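You operate a simulated robot arm through the tools that you are given. There is no shell and no other tool. Be economical: measure what you need, move in short steps, check, and stop when the job is done.

You run a simulated two-armed robot. Do the job below in one go: nothing can be reset, and whatever is moved stays where it is left.

JOB
Take the cap off the sea bottle and lay it down on the top of the wall bench. Shut the right bench door. Shut the middle left bench door. Push the sink cupboard door shut. Press the late key three times. Take the sea vial and leave it on the bottom shelf of the trolley. Put the steel cooler marked "X9" from the top of the window bench on top of the clear mix bottle and the steel cooler labelled "W2" on the island top beside the cabinet. Put one of the small black-cap bottles from the top shelf of the trolley on top of the clear vent bottle. Open the middle right bench door. Any order will do. Set down upright: sea vial, small black-cap bottle.

It is judged by the outcome, as a careful person would: the job done as asked, and still so three seconds after it is handed in. It fails if anything else is knocked over, pushed out of place, dropped, spilled or broken. Lids that push on must go on centred and level and be pressed home; caps that screw on are set level and turned clockwise until they are tight.

ROBOT AND FRAMES
Two 7-joint arms with two-finger parallel grippers on one trunk, on a base that drives. Base frame: it is fixed to the floor where the robot stands at the start and does not move with it; the origin is under the middle of the robot, x ahead of it, y to its left, z up; the surface under the hand at the start is at about z = 0.85. Readings come in m, rad, newtons and seconds.
The left shoulder is at the start at [0.057, 0.182, 1.164], the right one opposite. With the tool pointing down near the work surface each hand reaches from about 0.26 to 0.74 m from the robot's upright axis, wherever it stands, measured 20 degrees to its own side. Places, roughly: bottom shelf of the trolley [0.2, 5.8, 0.2]; island top beside the cabinet (16x72 cm) [-0.68, 2.1, 0.84]; late key [-1.2, 1.8, 1.3]; middle left bench door [1.1, 1.1, 0.4]; middle right bench door [0.8, 0.6, 0.4]; mix bottle [-4.5, 3, 1]; right bench door [0.3, 0.3, 0.5]; sea bottle [0.75, 0, 1]; sea vial [-1.75, 2.5, 1]; sink cupboard door [2.4, 2.3, 0.4]; small black-cap bottle [0.25, 5.5, 1]; vent bottle [0.25, 5.5, 1]. Payload 3.91 kg a hand.
Tool frame (each hand has its own): the origin (TCP) lies between the finger pads and is the grasp point; the fingertips stand 0.03 m ahead of it; z points along the fingers, y is the line along which they close. Largest opening 0.11 m; finger width 0.02, thickness 0.01; the body of the gripper, 0.048 by 0.112 m, starts 0.055 m behind the TCP.
Orientation is that of the tool frame in the base frame, as [roll, pitch, yaw] about the fixed x, y, z axes, in that order (R = Rz(yaw) Ry(pitch) Rx(roll)). With the fingers straight down and closing along the base's y, the tool's x points along the base's -x, its y along +y and its z along -z.

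CONTROLS
- The arms move only by the tool send_rows. It takes "left_increments", "right_increments" or both (then of equal length, played together; a hand with none holds still); each is one flat list of numbers, 6 for each row, row after row: the shift along the tool's x, y, z in cm, then the turn, a rotation vector about the tool's x, y, z in rad. In form: [dx, dy, dz, rx, ry, rz, dx, dy, dz, rx, ry, rz, ...]. A call has 1 to 20 rows; each row is the pose to reach, as a shift and turn from the pose commanded when the call began, along the tool's axes at that moment. "left_hand" and "right_hand" are, for a hand that has rows, the opening in per cent of the stroke, from 0 (shut) to 100 (fully open), set as the call begins (left out, the last holds). Rows are played at 5 a second. More than 0.05 m and 0.15 rad between two rows, or a gripper value outside its range, and nothing of the call is played. Where a pose cannot be reached the arm comes as near as it can. A force on the tool above 40 N (or 10 N above the force at the start of the call, whichever is more), or a blocked arm, ends the call early, and 0.2 s more pass. The fingers move at their own pace (about 0.072 m/s each) and stop on an object; they squeeze with about 37 N. The grip force told is the motor's: it shows also when the fingers shut on nothing. Time passes only in rows, and 0.2 s behind the last, so rows that repeat a pose let the fingers close. It gives the time, the measured TCP pose, the force on the tool (base axes), the opening and the grip force at its end, in the units of the frame above (readings bear some noise), with the torque about the TCP (base axes, N m) and any sound that the robot's microphone picked up.
- Cameras (640 x 400 px; columns grow to the right, rows downward): "scene" is now at [0.1561, 0.0617, 1.3439]; the picture's right is [0.76, -0.65, 0.00], its down [-0.45, -0.52, -0.73] and it looks along [0.48, 0.55, -0.68] (base axes); focal length 214 px, centre (320, 200). "left" rides on the left gripper at [0.072, -0.017, -0.103] in its tool frame; the picture's right is [0.23, 0.97, 0.00], its down [-0.76, 0.18, -0.62] and it looks along [-0.61, 0.14, 0.78] (tool axes); focal length 222 px, centre (320, 200). "right" rides on the right gripper at [0.072, 0.017, -0.103] in its tool frame; the picture's right is [-0.23, 0.97, 0.00], its down [-0.76, -0.18, -0.62] and it looks along [-0.61, -0.14, 0.78] (tool axes); focal length 222 px, centre (320, 200). There is no depth. A picture from a camera that has moved, and an enlarged one, comes with that camera's place and axes in the base frame and with its lens.
- snapshot(camera): a new picture of that camera. No time passes.
- lift_body(by): slides the trunk up (or, below 0, down) by that many m; the arms and the scene camera ride with it, the base frame stays. It gives what a move gives, with no picture.
- base_move(legs): drives the robot by 1 to 6 legs, each [ahead, left, turn to the left] in m, m and rad, along the robot's own axes; the way and the turn of a leg run together, so that a leg with both is an arc; at most 1.5 m and 3.142 rad a leg. The arms and the cameras ride along, it lands a little off, and it stops where it bumps. It gives what a move gives.
- aim_head(pan, tilt): turns the head with the scene camera to pan (to the left, within 1.396 rad either way) and tilt (down, from -0.506 to 1.204), counted from straight ahead of the robot. It gives what a move gives.
- inspect(camera, box): a new picture of the part [left, top, right, bottom] of that camera's present view, enlarged. No time passes.
- hand_in(): hands the job in; it is judged then, once.

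Go step by step. Nothing tells you exact positions but the pictures and the camera data: compare them with the known pose of the tool, close in by small moves and look again before you grip or let go. The budget is 207 turns and 202 pictures, counting those below and the enlarged ones. Unless the task says otherwise, let go and move clear before handing in.

The tools are called after ">>>" as a command line: name --argument value ..., lists and objects as JSON in quotes. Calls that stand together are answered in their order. send_rows: Moves the arms, as the interface text tells. Its arguments: {"type":"object","properties":{"left_increments":{"type":"array","items":{"type":"number"}},"left_hand":{"type":"number"},"right_increments":{"type":"array","items":{"type":"number"}},"right_hand":{"type":"number"}},"required":[]} The other tools are called the same way: lift_body (by) slides the trunk up or down; base_move (legs) drives the base; aim_head (pan, tilt) turns the head that bears the scene camera; snapshot (camera) takes a picture; inspect (camera, box) takes an enlarged picture of a part of a camera's view; hand_in () hands the job in.

At the start:

```text
time_s: 0.0
left_ee_pos: [0.2763, 0.3334, 1.2135]
left_orientation: [3.141, 0.001, 3.14]
left_ft_force: [-0.2, 0.2, 0.3]
left_torque: [-0.02, 0.01, 0.0]
left_gripper_width: 0.1097
left_finger_force: 0.0
right_ee_pos: [0.4269, 0.069, 1.1671]
right_orientation: [-3.142, 0.001, 3.141]
right_ft_force: [-0.1, -0.7, 0.0]
right_torque: [-0.04, -0.01, -0.01]
right_gripper_width: 0.1099
right_finger_force: 0.1
trunk travel left (down, up): [-0.425, 0.089]
robot x, y, heading: [0.0025, -0.0033, 0.002]
head pan, tilt: [0.859, 0.754]
```

scene: 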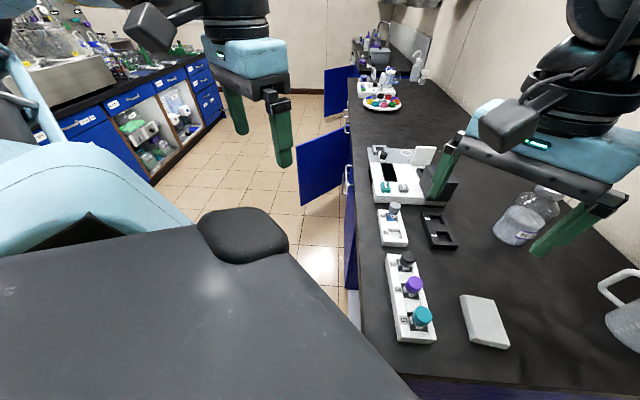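
right: 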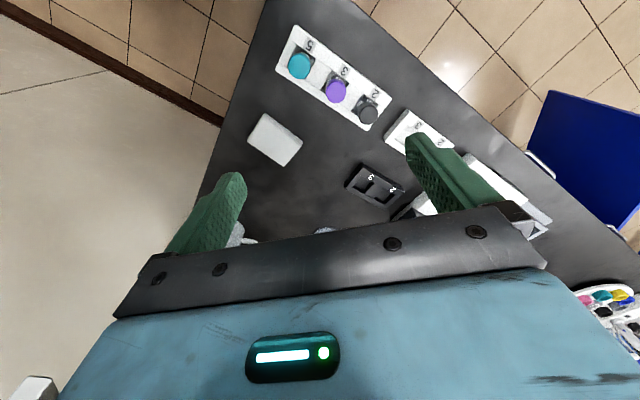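
left: 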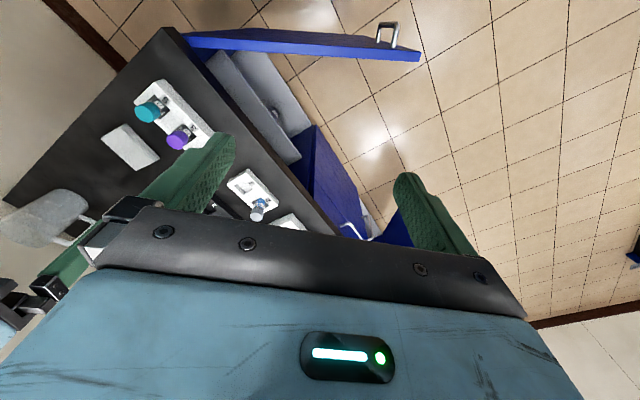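

I see the wall bench running diagonally ahead with open doors below; the labels aren't readable yet. I look around first.

>>> inspect --camera "scene" --box '[340, 130, 640, 360]'

>>> inspect --camera "scene" --box '[280, 20, 460, 180]'

>>> inspect --camera "scene" --box '[0, 0, 240, 180]'

```text
1.74 times, centred on (490, 245) of scene
camera zoom: at [0.1561, 0.0617, 1.3439], right [0.76, -0.65, 0.0], down [-0.45, -0.52, -0.73], along [0.48, 0.55, -0.68], focal length 373 px, centre (24, 122)
```

zoom: 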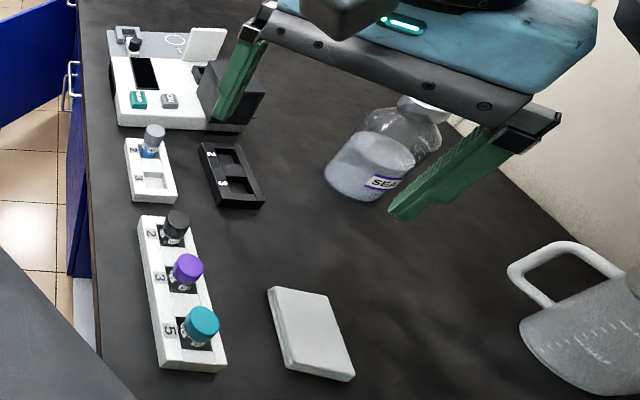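

```text
2.50 times, centred on (370, 100) of scene
camera zoom: at [0.1561, 0.0617, 1.3439], right [0.76, -0.65, 0.0], down [-0.45, -0.52, -0.73], along [0.48, 0.55, -0.68], focal length 536 px, centre (195, 450)
```

zoom: 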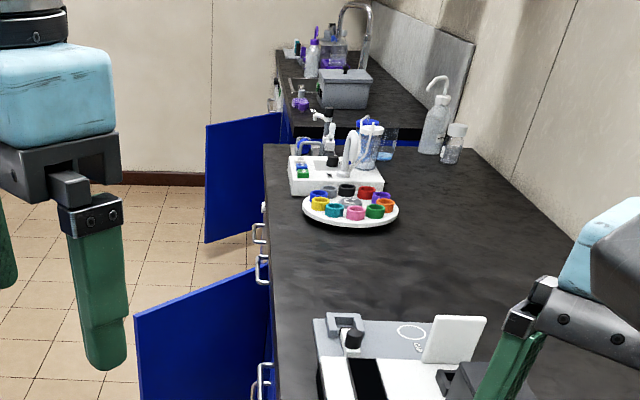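

```text
2.22 times, centred on (120, 90) of scene
camera zoom: at [0.1561, 0.0617, 1.3439], right [0.76, -0.65, 0.0], down [-0.45, -0.52, -0.73], along [0.48, 0.55, -0.68], focal length 477 px, centre (764, 444)
```

zoom: 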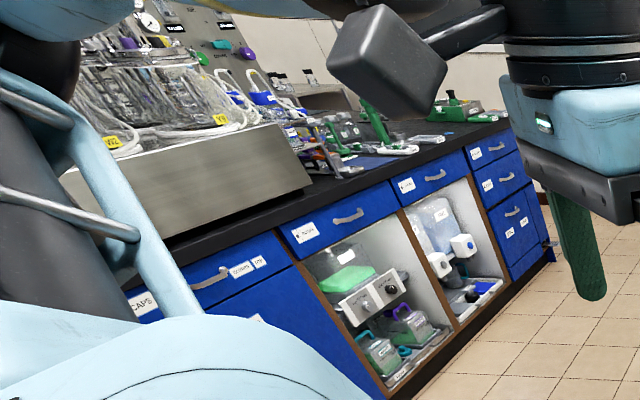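

I look around with the head to map doors, and the right arm's camera for the bottle.

>>> aim_head --pan 0.0 --tilt 0.8

>>> snapshot --camera "scene"

>>> aim_head --pan 1.39 --tilt 1.0

>>> snapshot --camera "scene"

>>> aim_head --pan 1.39 --tilt 0.25

>>> snapshot --camera "scene"

```text
time_s: 1.2
left_ee_pos: [0.2754, 0.3333, 1.2125]
left_orientation: [-3.141, 0.0, 3.141]
left_ft_force: [0.0, 0.3, -0.7]
left_torque: [0.02, 0.01, 0.01]
left_gripper_width: 0.1098
left_finger_force: 0.1
right_ee_pos: [0.428, 0.0675, 1.1669]
right_orientation: [3.141, 0.0, -3.14]
right_ft_force: [-0.6, 0.1, -0.5]
right_torque: [0.01, -0.01, -0.01]
right_gripper_width: 0.1098
right_finger_force: 0.0
trunk travel left (down, up): [-0.425, 0.089]
robot x, y, heading: [0.0004, 0.003, -0.003]
head pan, tilt: [0.0, 0.799]
```

```text
195 pictures are left
camera scene: at [0.1828, -0.0008, 1.3402], right [0.0, -1.0, 0.0], down [-0.72, 0.0, -0.7], along [0.7, 0.0, -0.72], focal length 214 px, centre (320, 200)
```

scene: 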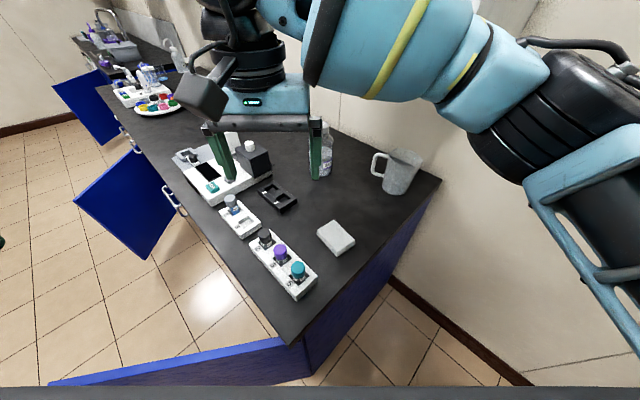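

```text
time_s: 2.7
left_ee_pos: [0.2751, 0.3332, 1.213]
left_orientation: [3.141, 0.0, -3.141]
left_ft_force: [-0.2, -0.1, 0.6]
left_torque: [0.03, -0.01, -0.01]
left_gripper_width: 0.1101
left_finger_force: 0.1
right_ee_pos: [0.4269, 0.068, 1.1655]
right_orientation: [3.141, -0.001, -3.141]
right_ft_force: [0.1, -0.1, 0.7]
right_torque: [0.02, -0.01, 0.01]
right_gripper_width: 0.1099
right_finger_force: 0.1
trunk travel left (down, up): [-0.425, 0.089]
robot x, y, heading: [0.0002, -0.0007, -0.0]
head pan, tilt: [1.389, 1.0]
```

```text
194 pictures are left
camera scene: at [0.1148, 0.0676, 1.3251], right [0.98, -0.18, 0.0], down [-0.15, -0.83, -0.54], along [0.1, 0.53, -0.84], focal length 214 px, centre (320, 200)
```

scene: 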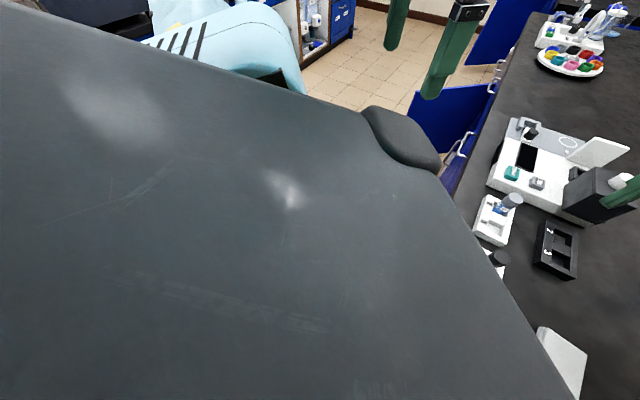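

```text
time_s: 3.8
left_ee_pos: [0.276, 0.333, 1.2135]
left_orientation: [3.141, 0.0, 3.141]
left_ft_force: [0.2, 0.3, -0.7]
left_torque: [-0.01, 0.03, 0.0]
left_gripper_width: 0.1101
left_finger_force: 0.1
right_ee_pos: [0.4268, 0.0686, 1.1655]
right_orientation: [3.141, 0.0, 3.141]
right_ft_force: [0.5, 0.2, 0.3]
right_torque: [-0.01, 0.01, -0.02]
right_gripper_width: 0.11
right_finger_force: 0.0
trunk travel left (down, up): [-0.425, 0.089]
robot x, y, heading: [-0.001, -0.0007, -0.004]
head pan, tilt: [1.389, 0.25]
```

```text
193 pictures are left
camera scene: at [0.119, 0.091, 1.3892], right [0.98, -0.18, 0.0], down [-0.04, -0.24, -0.97], along [0.17, 0.95, -0.25], focal length 214 px, centre (320, 200)
```

scene: 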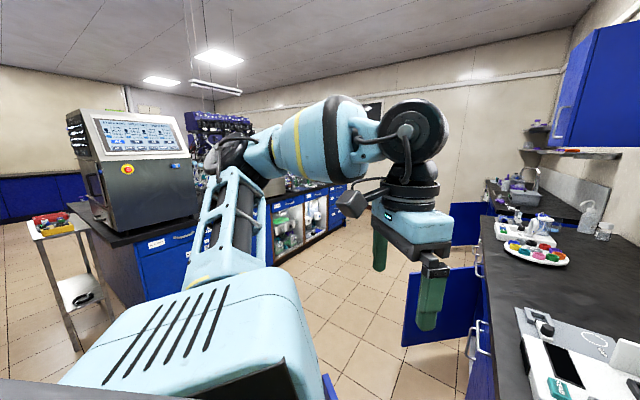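

The wall bench runs at 45° in the base frame, and the right bench door stands half-open just in front of the robot. I back off a bit and look at it.

>>> base_move --legs '[[-0.3, 0.0, 0.0]]'

>>> aim_head --pan 0.4 --tilt 0.75

>>> snapshot --camera "scene"

>>> snapshot --camera "left"

```text
time_s: 5.8
left_ee_pos: [-0.0217, 0.3319, 1.2125]
left_orientation: [3.141, 0.001, 3.138]
left_ft_force: [-0.3, -0.2, 0.4]
left_torque: [0.0, 0.0, 0.01]
left_gripper_width: 0.1103
left_finger_force: 0.0
right_ee_pos: [0.1288, 0.0667, 1.1662]
right_orientation: [3.142, -0.001, 3.136]
right_ft_force: [1.0, 0.5, 1.0]
right_torque: [-0.01, 0.0, -0.01]
right_gripper_width: 0.11
right_finger_force: 0.0
trunk travel left (down, up): [-0.425, 0.089]
robot x, y, heading: [-0.2988, -0.0025, -0.003]
head pan, tilt: [1.389, 0.25]
```

```text
time_s: 7.1
left_ee_pos: [-0.0212, 0.3317, 1.2121]
left_orientation: [-3.141, 0.0, 3.137]
left_ft_force: [0.6, -0.4, 0.1]
left_torque: [0.0, 0.01, 0.01]
left_gripper_width: 0.11
left_finger_force: 0.1
right_ee_pos: [0.1285, 0.0667, 1.1662]
right_orientation: [-3.14, 0.001, 3.136]
right_ft_force: [0.4, -0.1, 0.4]
right_torque: [0.0, 0.01, 0.05]
right_gripper_width: 0.1101
right_finger_force: 0.0
trunk travel left (down, up): [-0.425, 0.089]
robot x, y, heading: [-0.2987, 0.0029, -0.003]
head pan, tilt: [0.4, 0.75]
```

```text
192 pictures are left
camera scene: at [-0.1199, 0.0313, 1.3442], right [0.39, -0.92, 0.0], down [-0.63, -0.26, -0.73], along [0.68, 0.28, -0.68], focal length 214 px, centre (320, 200)
```

scene: 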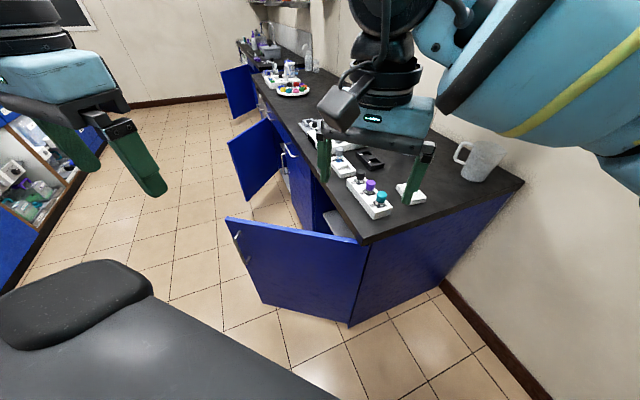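

```text
191 pictures are left
camera left: at [-0.093, 0.3152, 1.3155], right [-0.22, 0.97, 0.0], down [0.76, 0.18, 0.62], along [0.61, 0.14, -0.78], focal length 222 px, centre (320, 200)
```

left: 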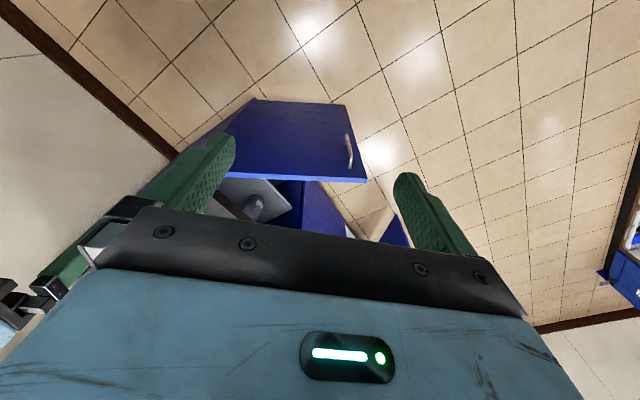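

The right door is hinged at the bench's right end and is about half open. I sidestep left and turn to face the bench squarely, then point the closed left hand forward to push.

>>> base_move --legs '[[0.0, 0.85, 0.0], [0.0, 0.0, -0.785]]'

>>> send_rows --left_increments '[0, 0, 0, 0, -0.13, 0, 0, 0, 2, 0, -0.26, 0, 0, 0, 4, 0, -0.39, 0, -1, 0, 6, 0, -0.52, 0, -2, 0, 8, 0, -0.65, 0, -3, 0, 10, 0, -0.78, 0, -4, 0, 12, 0, -0.91, 0, -5, 0, 14, 0, -1.04, 0, -6, 0, 16, 0, -1.17, 0, -7, 0, 18, 0, -1.3, 0, -8, 0, 20, 0, -1.43, 0, -9, 0, 22, 0, -1.57, 0]' --left_hand 0

>>> snapshot --camera "scene"

```text
time_s: 16.9
left_ee_pos: [0.1356, 0.879, 1.213]
left_orientation: [3.141, 0.001, 2.362]
left_ft_force: [-0.8, 1.0, -0.6]
left_torque: [0.02, 0.02, -0.01]
left_gripper_width: 0.11
left_finger_force: 0.0
right_ee_pos: [0.0562, 0.5852, 1.1652]
right_orientation: [-3.141, 0.0, 2.361]
right_ft_force: [-0.1, -0.3, -0.6]
right_torque: [0.01, 0.0, -0.01]
right_gripper_width: 0.1101
right_finger_force: 0.0
trunk travel left (down, up): [-0.425, 0.089]
robot x, y, heading: [-0.2961, 0.8359, -0.78]
head pan, tilt: [0.4, 0.75]
```

```text
time_s: 19.5
left_ee_pos: [0.2215, 0.8136, 0.968]
left_orientation: [-1.007, 1.569, -1.79]
left_ft_force: [-0.1, -0.5, -0.1]
left_torque: [0.03, -0.02, 0.01]
left_gripper_width: 0.0
left_finger_force: 36.6
left hand out of reach, approached as far as the arm can: row 3, 4, 5, 6, 7, 8, 9, 10, 11, 12
right_ee_pos: [0.0568, 0.585, 1.1665]
right_orientation: [3.141, -0.001, 2.36]
right_ft_force: [-1.0, 0.0, 0.3]
right_torque: [-0.04, -0.01, 0.0]
right_gripper_width: 0.11
right_finger_force: 0.1
trunk travel left (down, up): [-0.425, 0.089]
robot x, y, heading: [-0.2935, 0.8399, -0.783]
head pan, tilt: [0.4, 0.75]
```

```text
190 pictures are left
camera scene: at [-0.1448, 0.7344, 1.3443], right [-0.37, -0.93, 0.0], down [-0.63, 0.25, -0.73], along [0.68, -0.27, -0.68], focal length 214 px, centre (320, 200)
```

scene: 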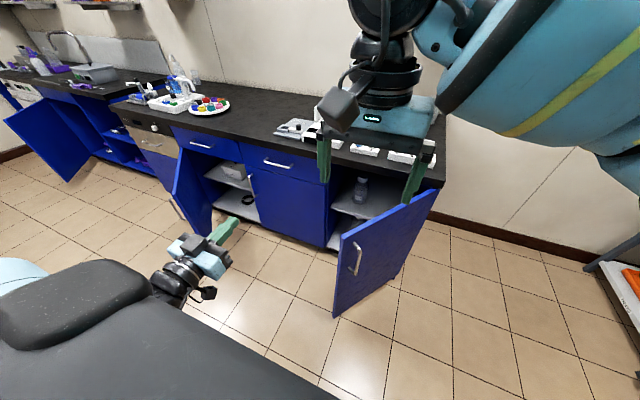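

Great view: right door hinged at right, middle-left door open, hinged left; middle-right closed with handle on its left. I lower the trunk, shift right and bring the left fist up to the right door's free end.

>>> lift_body --by -0.25

>>> base_move --legs '[[0.0, -0.2, 0.0]]'

>>> send_rows --left_increments '[0, -2, 4, 0, 0, 0, 0, -4, 8, 0, 0, 0, 0, -6, 12, 0, 0, 0, 0, -7, 16, 0, 0, 0, 0, -7, 20, 0, 0, 0]'

>>> snapshot --camera "scene"

```text
time_s: 22.0
left_ee_pos: [0.212, 0.826, 0.6349]
left_orientation: [-3.138, 1.29, 2.363]
left_ft_force: [-0.3, 0.3, -0.1]
left_torque: [-0.01, 0.01, 0.03]
left_gripper_width: 0.0
left_finger_force: 37.2
right_ee_pos: [0.0566, 0.5855, 0.9165]
right_orientation: [3.141, -0.001, 2.359]
right_ft_force: [0.5, 0.8, 0.4]
right_torque: [0.01, -0.01, 0.04]
right_gripper_width: 0.1101
right_finger_force: 0.2
trunk travel left (down, up): [-0.175, 0.339]
robot x, y, heading: [-0.2917, 0.8386, -0.784]
head pan, tilt: [0.4, 0.75]
```

```text
time_s: 24.4
left_ee_pos: [0.0715, 0.6847, 0.6355]
left_orientation: [-3.138, 1.289, 2.364]
left_ft_force: [0.9, -0.2, -0.7]
left_torque: [-0.01, 0.01, 0.0]
left_gripper_width: 0.0
left_finger_force: 37.4
right_ee_pos: [-0.084, 0.4445, 0.9161]
right_orientation: [3.141, 0.0, 2.362]
right_ft_force: [0.9, -0.4, 0.8]
right_torque: [-0.01, 0.01, 0.02]
right_gripper_width: 0.1103
right_finger_force: 0.1
trunk travel left (down, up): [-0.175, 0.339]
robot x, y, heading: [-0.4381, 0.6938, -0.782]
head pan, tilt: [0.4, 0.75]
```

```text
time_s: 25.6
left_ee_pos: [0.2064, 0.5461, 0.5949]
left_orientation: [-3.04, 1.279, 2.421]
left_ft_force: [0.5, -0.6, -0.7]
left_torque: [-0.02, 0.03, 0.03]
left_gripper_width: 0.0
left_finger_force: 37.4
left hand out of reach, approached as far as the arm can: row 1, 2, 3, 4, 5
right_ee_pos: [-0.0836, 0.4451, 0.9171]
right_orientation: [-3.141, -0.001, 2.36]
right_ft_force: [0.1, 0.1, -0.3]
right_torque: [-0.01, 0.01, 0.0]
right_gripper_width: 0.1103
right_finger_force: 0.0
trunk travel left (down, up): [-0.175, 0.339]
robot x, y, heading: [-0.4374, 0.6947, -0.777]
head pan, tilt: [0.4, 0.75]
```

```text
189 pictures are left
camera scene: at [-0.2243, 0.5322, 1.0762], right [-0.37, -0.93, 0.0], down [-0.63, 0.25, -0.73], along [0.68, -0.27, -0.68], focal length 214 px, centre (320, 200)
```

scene: 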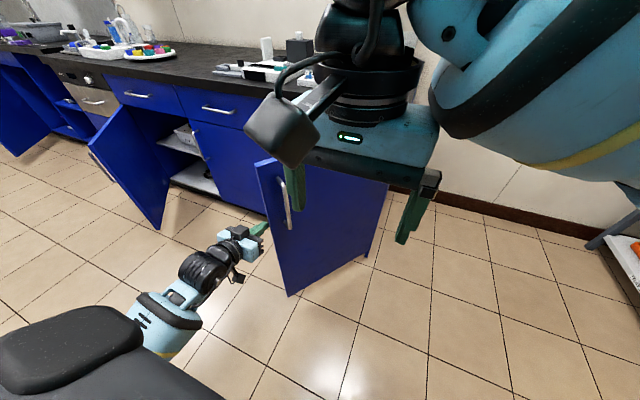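

The fist is just left of the door's free edge; I back off, shift right, then push forward with the base.

>>> base_move --legs '[[-0.08, 0.0, 0.0], [0.0, -0.1, 0.0], [0.2, 0.0, 0.0]]'

>>> snapshot --camera "scene"

```text
time_s: 28.9
left_ee_pos: [0.2083, 0.411, 0.5946]
left_orientation: [-3.046, 1.279, 2.427]
left_ft_force: [0.3, -0.7, -0.3]
left_torque: [0.0, 0.02, -0.01]
left_gripper_width: 0.0
left_finger_force: 36.4
right_ee_pos: [-0.0829, 0.3031, 0.9157]
right_orientation: [-3.14, 0.0, 2.363]
right_ft_force: [0.0, -0.4, -0.2]
right_torque: [-0.02, -0.05, 0.02]
right_gripper_width: 0.1097
right_finger_force: 0.0
trunk travel left (down, up): [-0.175, 0.339]
robot x, y, heading: [-0.4378, 0.556, -0.78]
head pan, tilt: [0.4, 0.75]
stopped in leg 3: the force on the tool passed its limit at 58 N (the readings are from after the stop); the commanded pose is now the measured one
```

```text
188 pictures are left
camera scene: at [-0.2249, 0.3921, 1.0764], right [-0.37, -0.93, 0.0], down [-0.63, 0.25, -0.73], along [0.68, -0.27, -0.68], focal length 214 px, centre (320, 200)
```

scene: 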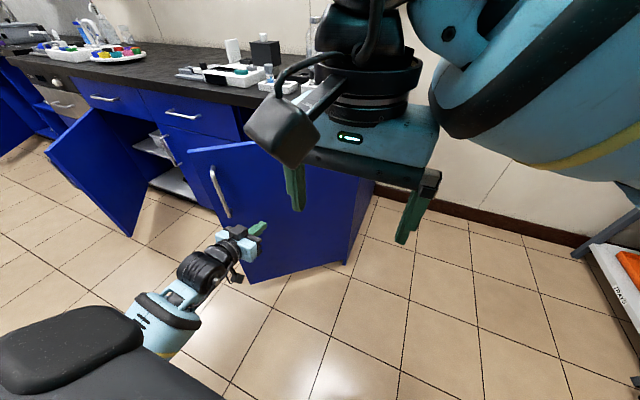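

The fist is on the door. I push on with gentler arm steps.

>>> send_rows --left_increments '[0, 0, 1, 0, 0, 0, 0, 0, 2, 0, 0, 0, 0, 0, 3, 0, 0, 0, 0, 0, 4, 0, 0, 0, 0, 0, 5, 0, 0, 0, 0, 0, 6, 0, 0, 0, 0, 0, 7, 0, 0, 0, 0, 0, 8, 0, 0, 0]'

>>> snapshot --camera "scene"

```text
time_s: 30.7
left_ee_pos: [0.2626, 0.356, 0.5703]
left_orientation: [-3.034, 1.278, 2.434]
left_ft_force: [0.2, -0.7, 0.0]
left_torque: [0.02, -0.04, -0.03]
left_gripper_width: 0.0002
left_finger_force: 36.8
right_ee_pos: [-0.083, 0.3034, 0.916]
right_orientation: [3.141, 0.001, 2.363]
right_ft_force: [0.1, -0.1, 0.9]
right_torque: [0.0, 0.03, -0.01]
right_gripper_width: 0.1101
right_finger_force: 0.2
trunk travel left (down, up): [-0.175, 0.339]
robot x, y, heading: [-0.4338, 0.5533, -0.78]
head pan, tilt: [0.4, 0.75]
```

```text
187 pictures are left
camera scene: at [-0.2248, 0.392, 1.0763], right [-0.37, -0.93, 0.0], down [-0.63, 0.25, -0.73], along [0.68, -0.27, -0.68], focal length 214 px, centre (320, 200)
```

scene: 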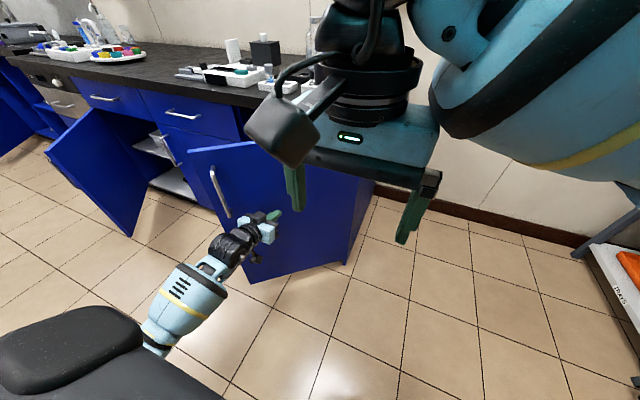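

No contact this time; the first bump had swung the door a little. Continue forward with the arm.

>>> send_rows --left_increments '[0, 0, 1.5, 0, 0, 0, 0, 0, 3, 0, 0, 0, 0, 0, 4.5, 0, 0, 0, 0, 0, 6, 0, 0, 0, 0, 0, 7.5, 0, 0, 0, 0, 0, 9, 0, 0, 0, 0, 0, 10.5, 0, 0, 0, 0, 0, 12, 0, 0, 0, 0, 0, 13.5, 0, 0, 0, 0, 0, 15, 0, 0, 0]'

>>> snapshot --camera "scene"

```text
time_s: 32.9
left_ee_pos: [0.3589, 0.2525, 0.5279]
left_orientation: [-3.046, 1.277, 2.427]
left_ft_force: [-0.2, -0.3, -0.4]
left_torque: [0.04, 0.01, -0.02]
left_gripper_width: 0.0001
left_finger_force: 37.6
right_ee_pos: [-0.0834, 0.303, 0.9161]
right_orientation: [-3.141, -0.001, 2.363]
right_ft_force: [0.3, 0.4, -0.5]
right_torque: [0.0, 0.0, 0.03]
right_gripper_width: 0.11
right_finger_force: 0.1
trunk travel left (down, up): [-0.175, 0.339]
robot x, y, heading: [-0.435, 0.5557, -0.776]
head pan, tilt: [0.4, 0.75]
```

```text
186 pictures are left
camera scene: at [-0.2248, 0.3919, 1.0763], right [-0.37, -0.93, 0.0], down [-0.63, 0.25, -0.73], along [0.68, -0.27, -0.68], focal length 214 px, centre (320, 200)
```

scene: 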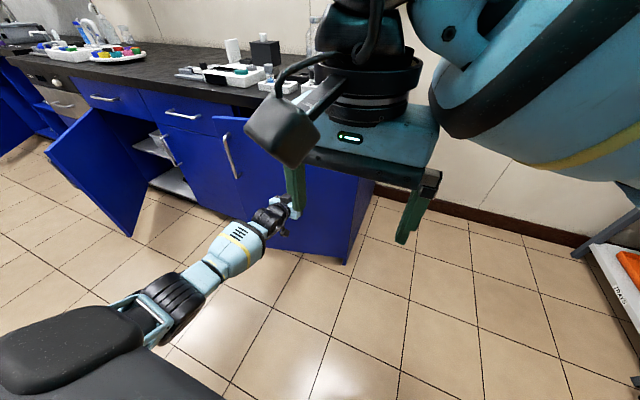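

The door is nearly closed. I shift left for leverage and push home.

>>> base_move --legs '[[-0.04, 0.0, 0.0], [0.0, 0.14, 0.0]]'

>>> send_rows --left_increments '[0, 0, 2, 0, 0, 0, 0, 0, 4, 0, 0, 0, 0, 0, 6, 0, 0, 0, 0, 0, 8, 0, 0, 0, 0, 0, 10, 0, 0, 0, 0, 0, 11, 0, 0, 0, 0, 0, 12, 0, 0, 0, 0, 0, 13, 0, 0, 0, 0, 0, 14, 0, 0, 0]'

>>> snapshot --camera "scene"

```text
time_s: 35.3
left_ee_pos: [0.4323, 0.3804, 0.5288]
left_orientation: [-3.047, 1.278, 2.426]
left_ft_force: [0.3, 0.9, -0.9]
left_torque: [0.0, -0.01, 0.03]
left_gripper_width: 0.0001
left_finger_force: 37.1
right_ee_pos: [-0.0121, 0.4314, 0.9164]
right_orientation: [-3.141, 0.0, 2.358]
right_ft_force: [-0.5, 0.3, -0.6]
right_torque: [0.04, 0.02, 0.01]
right_gripper_width: 0.1099
right_finger_force: 0.0
trunk travel left (down, up): [-0.175, 0.339]
robot x, y, heading: [-0.3594, 0.6843, -0.785]
head pan, tilt: [0.4, 0.75]
```

```text
time_s: 37.3
left_ee_pos: [0.4623, 0.3262, 0.5314]
left_orientation: [-3.05, 1.278, 2.424]
left_ft_force: [0.1, 0.2, -0.1]
left_torque: [-0.01, 0.01, -0.04]
left_gripper_width: 0.0
left_finger_force: 37.3
left hand out of reach, approached as far as the arm can: row 3, 4, 5, 6, 7, 8, 9
right_ee_pos: [-0.0113, 0.4322, 0.9162]
right_orientation: [3.14, 0.0, 2.361]
right_ft_force: [0.3, 0.0, 0.0]
right_torque: [-0.01, 0.01, 0.02]
right_gripper_width: 0.11
right_finger_force: 0.1
trunk travel left (down, up): [-0.175, 0.339]
robot x, y, heading: [-0.3638, 0.6813, -0.776]
head pan, tilt: [0.4, 0.75]
```

```text
185 pictures are left
camera scene: at [-0.1527, 0.5215, 1.0763], right [-0.37, -0.93, 0.0], down [-0.63, 0.25, -0.73], along [0.68, -0.27, -0.68], focal length 214 px, centre (320, 200)
```

scene: 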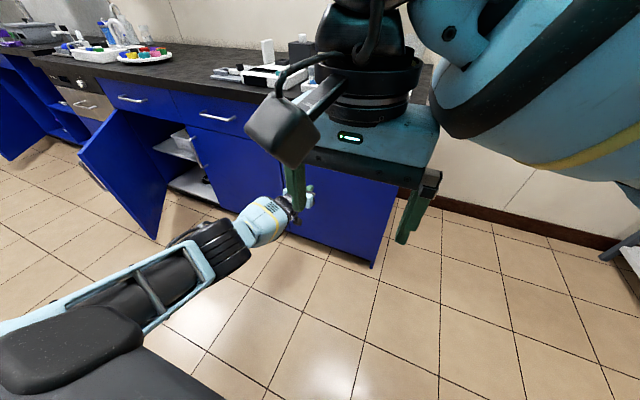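

Arm is at full reach; I drive gently forward to finish the push.

>>> base_move --legs '[[0.03, 0.0, 0.0], [0.03, 0.0, 0.0]]'

>>> snapshot --camera "scene"

```text
time_s: 38.6
left_ee_pos: [0.4886, 0.2995, 0.5302]
left_orientation: [-3.051, 1.284, 2.419]
left_ft_force: [-24.5, 19.5, 12.9]
left_torque: [-0.25, -0.39, -0.06]
left_gripper_width: 0.0001
left_finger_force: 37.2
right_ee_pos: [0.0162, 0.405, 0.9169]
right_orientation: [-3.141, 0.003, 2.365]
right_ft_force: [-0.2, 0.1, -0.3]
right_torque: [0.01, 0.03, 0.03]
right_gripper_width: 0.1096
right_finger_force: 0.1
trunk travel left (down, up): [-0.175, 0.339]
robot x, y, heading: [-0.3335, 0.6532, -0.777]
head pan, tilt: [0.4, 0.75]
stopped in leg 2: the force on the tool passed its limit at 147 N (the readings are from after the stop); the commanded pose is now the measured one
```

```text
184 pictures are left
camera scene: at [-0.1245, 0.4933, 1.0769], right [-0.37, -0.93, 0.0], down [-0.63, 0.25, -0.73], along [0.68, -0.27, -0.68], focal length 214 px, centre (320, 200)
```

scene: 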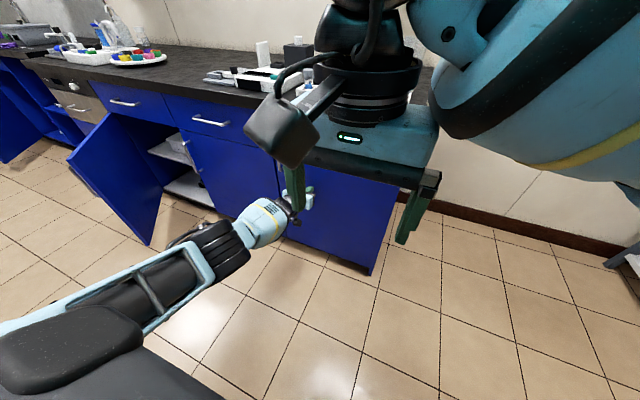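

Right door is shut (firm contact). Next the middle-left door: hinged left, ~45° open; I move in front of it with the same fist.

>>> base_move --legs '[[-0.4, 0.0, 0.0], [0.0, 0.92, 0.0], [0.2, 0.0, 0.0]]'

>>> snapshot --camera "scene"

```text
time_s: 50.2
left_ee_pos: [0.9938, 1.0896, 0.5301]
left_orientation: [-3.048, 1.279, 2.424]
left_ft_force: [-0.6, 0.6, -0.3]
left_torque: [-0.02, -0.02, 0.02]
left_gripper_width: 0.0
left_finger_force: 37.0
right_ee_pos: [0.5251, 1.1932, 0.9155]
right_orientation: [-3.141, 0.0, 2.364]
right_ft_force: [-0.1, 0.2, 0.0]
right_torque: [-0.02, -0.02, 0.01]
right_gripper_width: 0.1103
right_finger_force: 0.1
trunk travel left (down, up): [-0.175, 0.339]
robot x, y, heading: [0.1713, 1.4437, -0.777]
head pan, tilt: [0.4, 0.75]
```

```text
183 pictures are left
camera scene: at [0.3824, 1.282, 1.0762], right [-0.37, -0.93, 0.0], down [-0.63, 0.25, -0.73], along [0.68, -0.27, -0.68], focal length 214 px, centre (320, 200)
```

scene: 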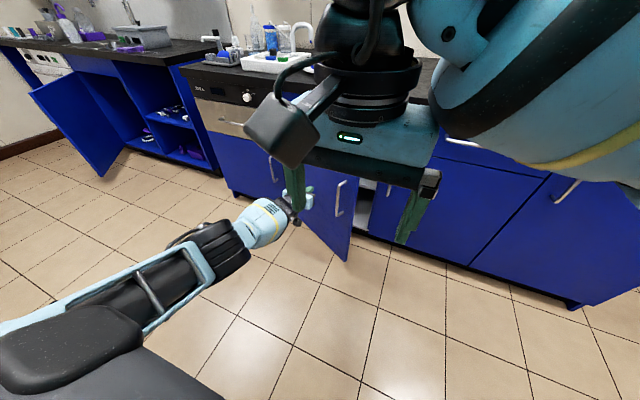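

Fist is just in front of the door's outer face. I push forward slowly.

>>> base_move --legs '[[0.08, 0.0, 0.0], [0.05, 0.0, 0.0]]'

>>> snapshot --camera "scene"

```text
time_s: 51.8
left_ee_pos: [1.0865, 1.0, 0.5282]
left_orientation: [-3.049, 1.28, 2.425]
left_ft_force: [-0.3, 0.3, -0.2]
left_torque: [0.02, -0.01, -0.03]
left_gripper_width: 0.0001
left_finger_force: 37.2
right_ee_pos: [0.615, 1.1038, 0.916]
right_orientation: [3.14, -0.001, 2.366]
right_ft_force: [1.5, -1.0, -0.6]
right_torque: [0.02, 0.03, -0.04]
right_gripper_width: 0.1101
right_finger_force: 0.0
trunk travel left (down, up): [-0.175, 0.339]
robot x, y, heading: [0.2591, 1.3547, -0.774]
head pan, tilt: [0.4, 0.75]
```

```text
182 pictures are left
camera scene: at [0.4736, 1.1923, 1.0761], right [-0.37, -0.93, 0.0], down [-0.63, 0.25, -0.73], along [0.68, -0.27, -0.68], focal length 214 px, centre (320, 200)
```

scene: 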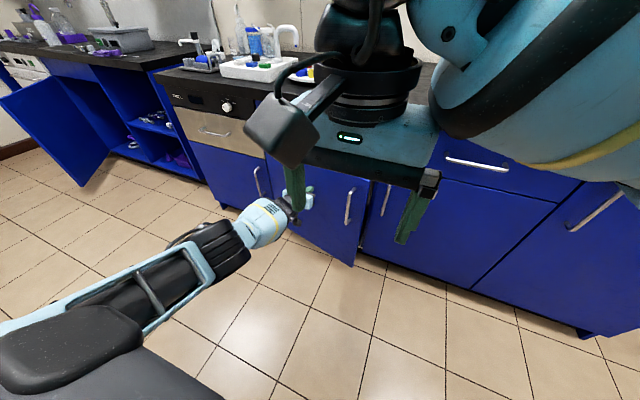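

Door nearly shut. Shift right for leverage and push home.

>>> base_move --legs '[[-0.03, 0.0, 0.0], [0.0, -0.1, 0.0], [0.06, 0.0, 0.0], [0.03, 0.0, 0.0], [0.02, 0.0, 0.0]]'

>>> snapshot --camera "scene"

```text
time_s: 55.3
left_ee_pos: [1.0686, 0.877, 0.5285]
left_orientation: [-3.048, 1.287, 2.421]
left_ft_force: [-7.1, 4.4, 3.5]
left_torque: [-0.06, -0.09, -0.05]
left_gripper_width: 0.0
left_finger_force: 37.1
right_ee_pos: [0.5999, 0.9811, 0.916]
right_orientation: [-3.14, 0.0, 2.365]
right_ft_force: [-0.6, -0.3, 0.8]
right_torque: [0.0, 0.02, 0.02]
right_gripper_width: 0.1098
right_finger_force: 0.1
trunk travel left (down, up): [-0.175, 0.339]
robot x, y, heading: [0.2441, 1.2285, -0.775]
head pan, tilt: [0.4, 0.75]
stopped in leg 5: the force on the tool passed its limit at 140 N (the readings are from after the stop); the commanded pose is now the measured one
```

```text
181 pictures are left
camera scene: at [0.4567, 1.0694, 1.0765], right [-0.37, -0.93, 0.0], down [-0.63, 0.25, -0.73], along [0.68, -0.27, -0.68], focal length 214 px, centre (320, 200)
```

scene: 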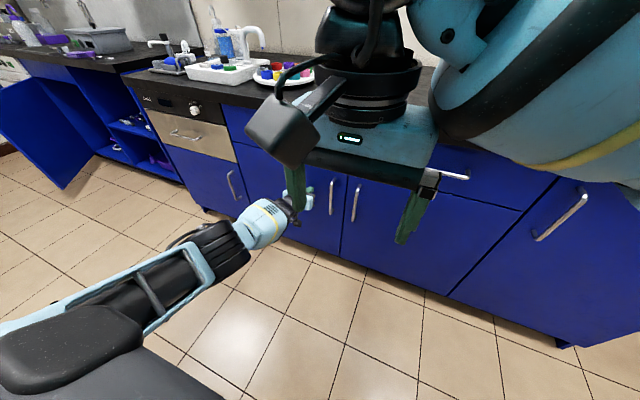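

Middle-left door is shut. The sink cupboard door is the same type further left (~2 m); I drive there with the same fist.

>>> base_move --legs '[[-0.4, 0.0, 0.0], [0.0, 0.95, 0.0], [0.0, 0.93, 0.0]]'

>>> snapshot --camera "scene"

```text
time_s: 74.2
left_ee_pos: [2.0975, 2.5029, 0.5276]
left_orientation: [-3.045, 1.288, 2.429]
left_ft_force: [-0.1, 0.0, 0.0]
left_torque: [0.0, -0.01, -0.02]
left_gripper_width: 0.0002
left_finger_force: 36.9
right_ee_pos: [1.6285, 2.6031, 0.9154]
right_orientation: [-3.141, -0.001, 2.367]
right_ft_force: [-0.2, 0.3, -0.6]
right_torque: [0.0, 0.04, -0.02]
right_gripper_width: 0.1099
right_finger_force: 0.1
trunk travel left (down, up): [-0.175, 0.339]
robot x, y, heading: [1.2725, 2.8507, -0.769]
head pan, tilt: [0.4, 0.75]
```

```text
180 pictures are left
camera scene: at [1.4853, 2.6916, 1.0763], right [-0.36, -0.93, 0.0], down [-0.64, 0.25, -0.73], along [0.68, -0.27, -0.68], focal length 214 px, centre (320, 200)
```

scene: 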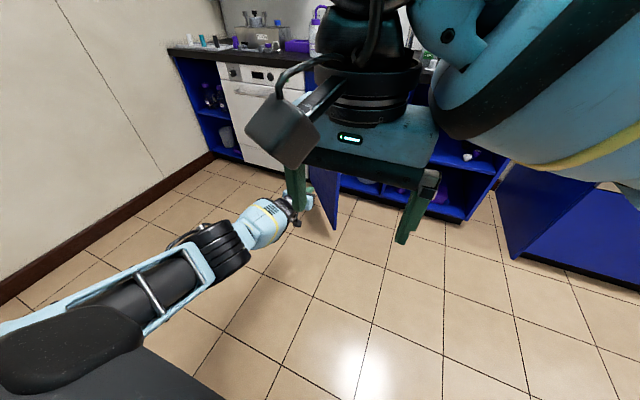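

There are two open doors here: one straight ahead near the fist and one to the right. I look before touching anything.

>>> aim_head --pan -0.5 --tilt 0.6

>>> snapshot --camera "scene"

>>> aim_head --pan 0.9 --tilt 0.6

>>> snapshot --camera "scene"

>>> snapshot --camera "left"

```text
time_s: 75.3
left_ee_pos: [2.0982, 2.5016, 0.5284]
left_orientation: [-3.044, 1.287, 2.427]
left_ft_force: [0.3, 0.4, -0.3]
left_torque: [0.02, -0.03, -0.03]
left_gripper_width: 0.0
left_finger_force: 36.7
right_ee_pos: [1.6277, 2.6035, 0.9152]
right_orientation: [-3.141, -0.001, 2.367]
right_ft_force: [0.8, -0.1, -1.3]
right_torque: [-0.01, 0.02, -0.01]
right_gripper_width: 0.11
right_finger_force: 0.0
trunk travel left (down, up): [-0.175, 0.339]
robot x, y, heading: [1.2713, 2.8533, -0.768]
head pan, tilt: [-0.499, 0.6]
```

```text
179 pictures are left
camera scene: at [1.4343, 2.6372, 1.0892], right [-0.95, -0.3, 0.0], down [-0.17, 0.54, -0.82], along [0.25, -0.79, -0.57], focal length 214 px, centre (320, 200)
```

scene: 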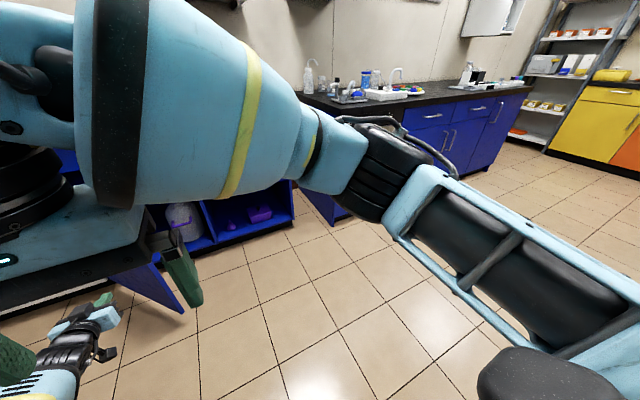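

```text
time_s: 76.9
left_ee_pos: [2.0984, 2.5015, 0.5286]
left_orientation: [-3.044, 1.285, 2.427]
left_ft_force: [-0.5, 0.4, -0.1]
left_torque: [0.04, 0.01, -0.02]
left_gripper_width: 0.0
left_finger_force: 36.4
right_ee_pos: [1.6279, 2.6034, 0.9151]
right_orientation: [-3.139, -0.001, 2.369]
right_ft_force: [0.8, -0.1, -0.2]
right_torque: [-0.05, -0.04, -0.04]
right_gripper_width: 0.1102
right_finger_force: 0.0
trunk travel left (down, up): [-0.175, 0.339]
robot x, y, heading: [1.2745, 2.852, -0.772]
head pan, tilt: [0.901, 0.6]
```

```text
178 pictures are left
camera scene: at [1.4957, 2.733, 1.0892], right [0.13, -0.99, 0.0], down [-0.56, -0.07, -0.83], along [0.82, 0.11, -0.56], focal length 214 px, centre (320, 200)
```

scene: 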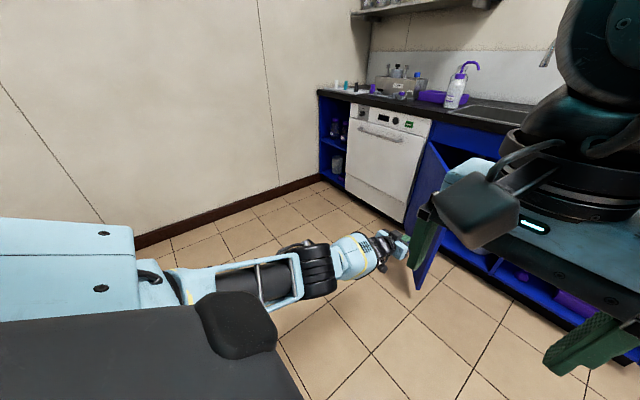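

```text
177 pictures are left
camera left: at [2.0027, 2.5751, 0.4872], right [0.65, 0.72, -0.24], down [-0.12, 0.42, 0.9], along [0.75, -0.56, 0.36], focal length 222 px, centre (320, 200)
```

left: 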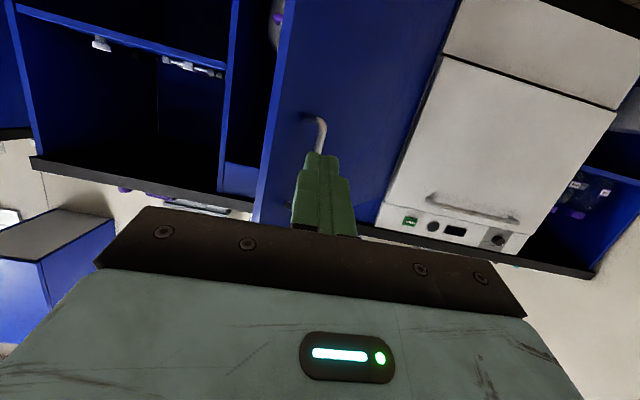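

Confirmed: the door ahead beside the dishwasher is the sink cupboard door, hinged left. Push straight ahead.

>>> aim_head --pan 0.5 --tilt 0.75

>>> base_move --legs '[[0.24, 0.0, 0.0], [0.08, 0.0, 0.0], [0.08, 0.0, 0.0]]'

>>> snapshot --camera "scene"

```text
time_s: 77.8
left_ee_pos: [2.0973, 2.5019, 0.5287]
left_orientation: [-3.044, 1.286, 2.429]
left_ft_force: [-0.4, 0.0, 0.6]
left_torque: [0.04, -0.01, -0.01]
left_gripper_width: 0.0001
left_finger_force: 37.6
right_ee_pos: [1.6292, 2.604, 0.9147]
right_orientation: [-3.141, -0.001, 2.369]
right_ft_force: [0.9, 0.9, -0.1]
right_torque: [0.0, -0.01, -0.04]
right_gripper_width: 0.1102
right_finger_force: 0.1
trunk travel left (down, up): [-0.175, 0.339]
robot x, y, heading: [1.2746, 2.8554, -0.773]
head pan, tilt: [0.499, 0.75]
```

```text
time_s: 79.2
left_ee_pos: [2.2087, 2.3769, 0.5251]
left_orientation: [-3.043, 1.288, 2.408]
left_ft_force: [0.5, -0.6, 0.2]
left_torque: [0.01, -0.02, 0.0]
left_gripper_width: 0.0002
left_finger_force: 36.7
right_ee_pos: [1.7465, 2.4876, 0.9142]
right_orientation: [-3.141, -0.002, 2.366]
right_ft_force: [0.3, 0.7, -0.1]
right_torque: [0.01, 0.04, -0.01]
right_gripper_width: 0.1101
right_finger_force: 0.0
trunk travel left (down, up): [-0.175, 0.339]
robot x, y, heading: [1.3923, 2.7367, -0.775]
head pan, tilt: [0.499, 0.75]
stopped in leg 1: the force on the tool passed its limit at 125 N (the readings are from after the stop); the commanded pose is now the measured one
```

```text
176 pictures are left
camera scene: at [1.6074, 2.5827, 1.0761], right [-0.27, -0.96, 0.0], down [-0.66, 0.18, -0.73], along [0.7, -0.2, -0.68], focal length 214 px, centre (320, 200)
```

scene: 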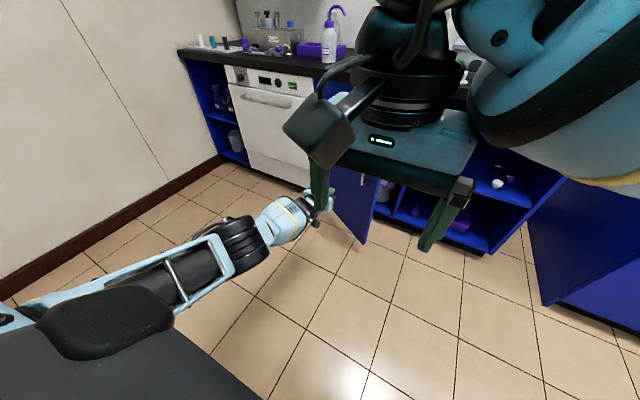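

It touched the door and swung it a little. Continue in short legs.

>>> base_move --legs '[[0.06, 0.0, 0.0], [0.06, 0.0, 0.0], [0.06, 0.0, 0.0], [0.06, 0.0, 0.0]]'

>>> snapshot --camera "scene"

```text
time_s: 81.9
left_ee_pos: [2.381, 2.2117, 0.5261]
left_orientation: [-3.044, 1.289, 2.41]
left_ft_force: [-0.7, -0.7, 0.1]
left_torque: [-0.01, 0.01, -0.03]
left_gripper_width: 0.0002
left_finger_force: 36.7
right_ee_pos: [1.9184, 2.3209, 0.9138]
right_orientation: [-3.141, -0.001, 2.366]
right_ft_force: [-0.4, -0.6, 0.2]
right_torque: [0.01, -0.01, 0.01]
right_gripper_width: 0.1099
right_finger_force: 0.1
trunk travel left (down, up): [-0.175, 0.339]
robot x, y, heading: [1.5622, 2.5682, -0.776]
head pan, tilt: [0.499, 0.75]
```

```text
175 pictures are left
camera scene: at [1.7793, 2.4162, 1.0761], right [-0.27, -0.96, 0.0], down [-0.66, 0.18, -0.73], along [0.7, -0.2, -0.68], focal length 214 px, centre (320, 200)
```

scene: 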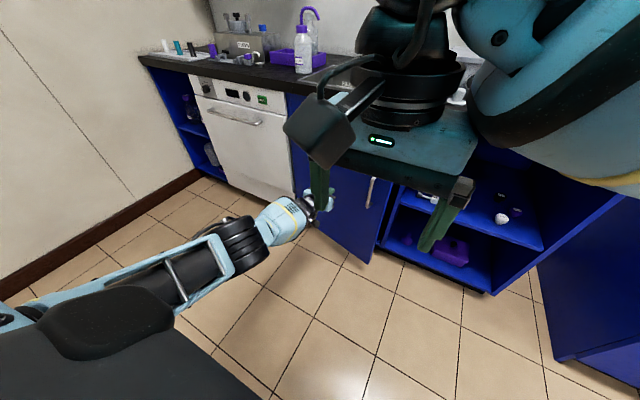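

Nearly there; push on.

>>> base_move --legs '[[0.05, 0.0, 0.0], [0.05, 0.0, 0.0], [0.04, 0.0, 0.0], [0.03, 0.0, 0.0], [0.03, 0.0, 0.0]]'

>>> snapshot --camera "scene"

```text
time_s: 83.8
left_ee_pos: [2.467, 2.1296, 0.5286]
left_orientation: [-3.035, 1.311, 2.411]
left_ft_force: [-22.9, 19.2, 16.2]
left_torque: [-0.32, -0.49, -0.02]
left_gripper_width: 0.0
left_finger_force: 37.1
right_ee_pos: [2.0083, 2.2367, 0.916]
right_orientation: [-3.14, -0.002, 2.372]
right_ft_force: [0.0, 0.4, 0.8]
right_torque: [-0.03, 0.02, 0.0]
right_gripper_width: 0.1099
right_finger_force: 0.0
trunk travel left (down, up): [-0.175, 0.339]
robot x, y, heading: [1.6515, 2.4827, -0.765]
head pan, tilt: [0.499, 0.75]
stopped in leg 3: the force on the tool passed its limit at 1000 N (the readings are from after the stop); the commanded pose is now the measured one
```

```text
174 pictures are left
camera scene: at [1.8663, 2.3326, 1.0772], right [-0.26, -0.96, 0.0], down [-0.66, 0.18, -0.73], along [0.71, -0.19, -0.68], focal length 214 px, centre (320, 200)
```

scene: 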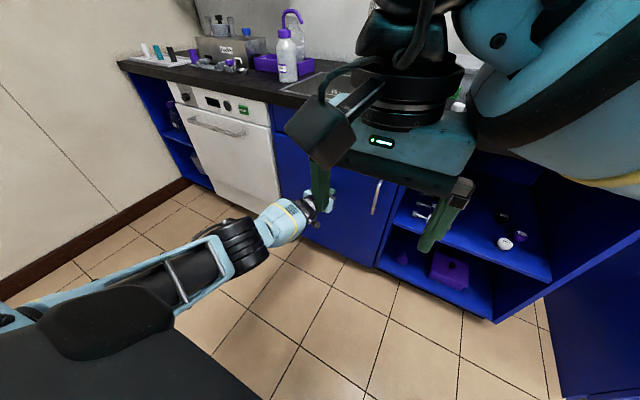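

Sink door is shut flush. I back off, retract the left arm somewhat, and go to the middle-right door's handle.

>>> base_move --legs '[[-0.5, 0.0, -0.02], [0.0, -1.03, 0.0], [0.0, -1.03, 0.0]]'

>>> send_rows --left_increments '[0, 0, -4, 0, -0.07, 0, 0, 0, -8, 0, -0.14, 0, 0, 0, -12, 0, -0.2, 0, 0, 0, -15, 0, -0.26, 0]' --left_hand 55

>>> snapshot --camera "scene"

>>> snapshot --camera "left"

```text
time_s: 104.7
left_ee_pos: [0.6366, 1.0127, 0.5233]
left_orientation: [-3.037, 1.303, 2.382]
left_ft_force: [-0.7, -0.2, -0.2]
left_torque: [-0.03, -0.05, -0.02]
left_gripper_width: 0.0001
left_finger_force: 36.9
right_ee_pos: [0.1807, 1.1317, 0.915]
right_orientation: [-3.139, -0.002, 2.339]
right_ft_force: [0.1, -1.0, 0.4]
right_torque: [0.0, -0.04, -0.02]
right_gripper_width: 0.1102
right_finger_force: 0.1
trunk travel left (down, up): [-0.175, 0.339]
robot x, y, heading: [-0.1695, 1.3915, -0.796]
head pan, tilt: [0.499, 0.75]
```

```text
time_s: 105.7
left_ee_pos: [0.6119, 1.0747, 0.4865]
left_orientation: [-2.08, 1.539, -2.942]
left_ft_force: [-0.2, 0.4, -0.1]
left_torque: [0.02, 0.02, -0.02]
left_gripper_width: 0.0605
left_finger_force: 0.1
left hand out of reach, approached as far as the arm can: row 1, 2, 3, 4
right_ee_pos: [0.1815, 1.132, 0.9137]
right_orientation: [-3.139, -0.003, 2.339]
right_ft_force: [-0.4, 0.3, -0.7]
right_torque: [0.01, -0.02, -0.04]
right_gripper_width: 0.1102
right_finger_force: 0.1
trunk travel left (down, up): [-0.175, 0.339]
robot x, y, heading: [-0.167, 1.3904, -0.797]
head pan, tilt: [0.499, 0.75]
```

```text
173 pictures are left
camera scene: at [0.0432, 1.2317, 1.0764], right [-0.29, -0.96, 0.0], down [-0.65, 0.2, -0.73], along [0.7, -0.22, -0.68], focal length 214 px, centre (320, 200)
```

scene: 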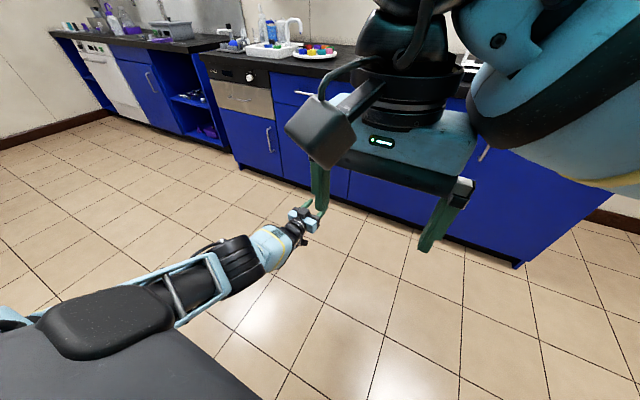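

```text
172 pictures are left
camera left: at [0.5307, 1.1417, 0.4165], right [0.73, 0.63, -0.25], down [-0.25, 0.59, 0.77], along [0.63, -0.5, 0.59], focal length 222 px, centre (320, 200)
```

left: 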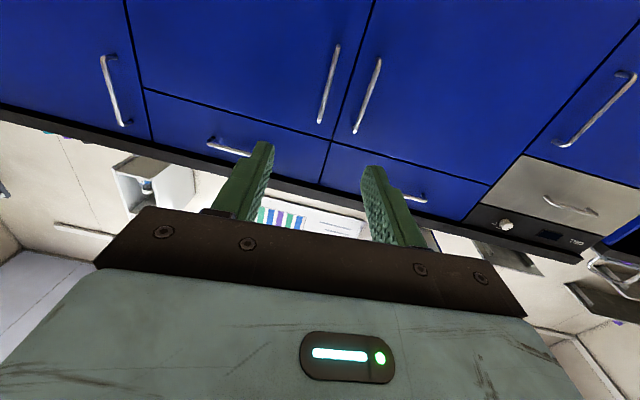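

Left camera shows all other doors closed and the middle-right handle (left one of the pair in this inverted view). I raise slightly, drive closer, and check alignment.

>>> lift_body --by 0.05

>>> base_move --legs '[[0.3, 0.0, 0.0]]'

>>> snapshot --camera "left"

```text
time_s: 106.6
left_ee_pos: [0.6156, 1.069, 0.5685]
left_orientation: [-0.634, 1.529, -1.501]
left_ft_force: [-0.5, 0.4, 0.3]
left_torque: [-0.01, -0.01, -0.02]
left_gripper_width: 0.0603
left_finger_force: 0.1
right_ee_pos: [0.1799, 1.132, 0.9634]
right_orientation: [-3.139, -0.004, 2.338]
right_ft_force: [0.3, -0.1, -0.3]
right_torque: [-0.02, -0.01, 0.0]
right_gripper_width: 0.1102
right_finger_force: 0.1
trunk travel left (down, up): [-0.225, 0.289]
robot x, y, heading: [-0.1651, 1.3896, -0.794]
head pan, tilt: [0.499, 0.75]
```

```text
time_s: 108.6
left_ee_pos: [0.819, 0.8537, 0.5685]
left_orientation: [-0.635, 1.529, -1.504]
left_ft_force: [0.0, 0.2, 0.0]
left_torque: [0.0, 0.02, -0.01]
left_gripper_width: 0.0607
left_finger_force: 0.1
right_ee_pos: [0.3858, 0.9158, 0.9638]
right_orientation: [-3.141, -0.005, 2.334]
right_ft_force: [-0.6, 0.1, 0.5]
right_torque: [0.02, -0.02, 0.0]
right_gripper_width: 0.1102
right_finger_force: 0.0
trunk travel left (down, up): [-0.225, 0.289]
robot x, y, heading: [0.0393, 1.1804, -0.802]
head pan, tilt: [0.499, 0.75]
```

```text
171 pictures are left
camera left: at [0.7408, 0.9175, 0.4923], right [0.74, 0.62, -0.25], down [-0.27, 0.62, 0.74], along [0.61, -0.48, 0.63], focal length 222 px, centre (320, 200)
```

left: 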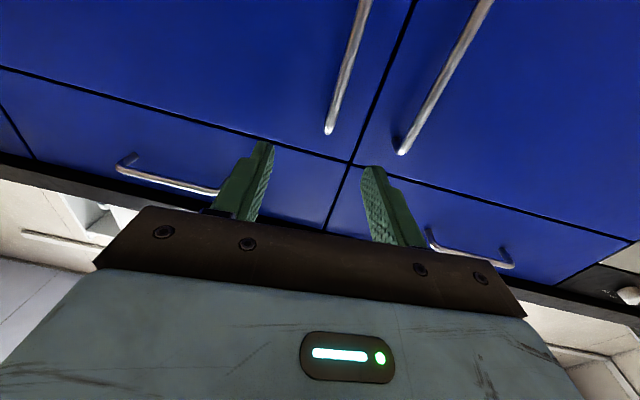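

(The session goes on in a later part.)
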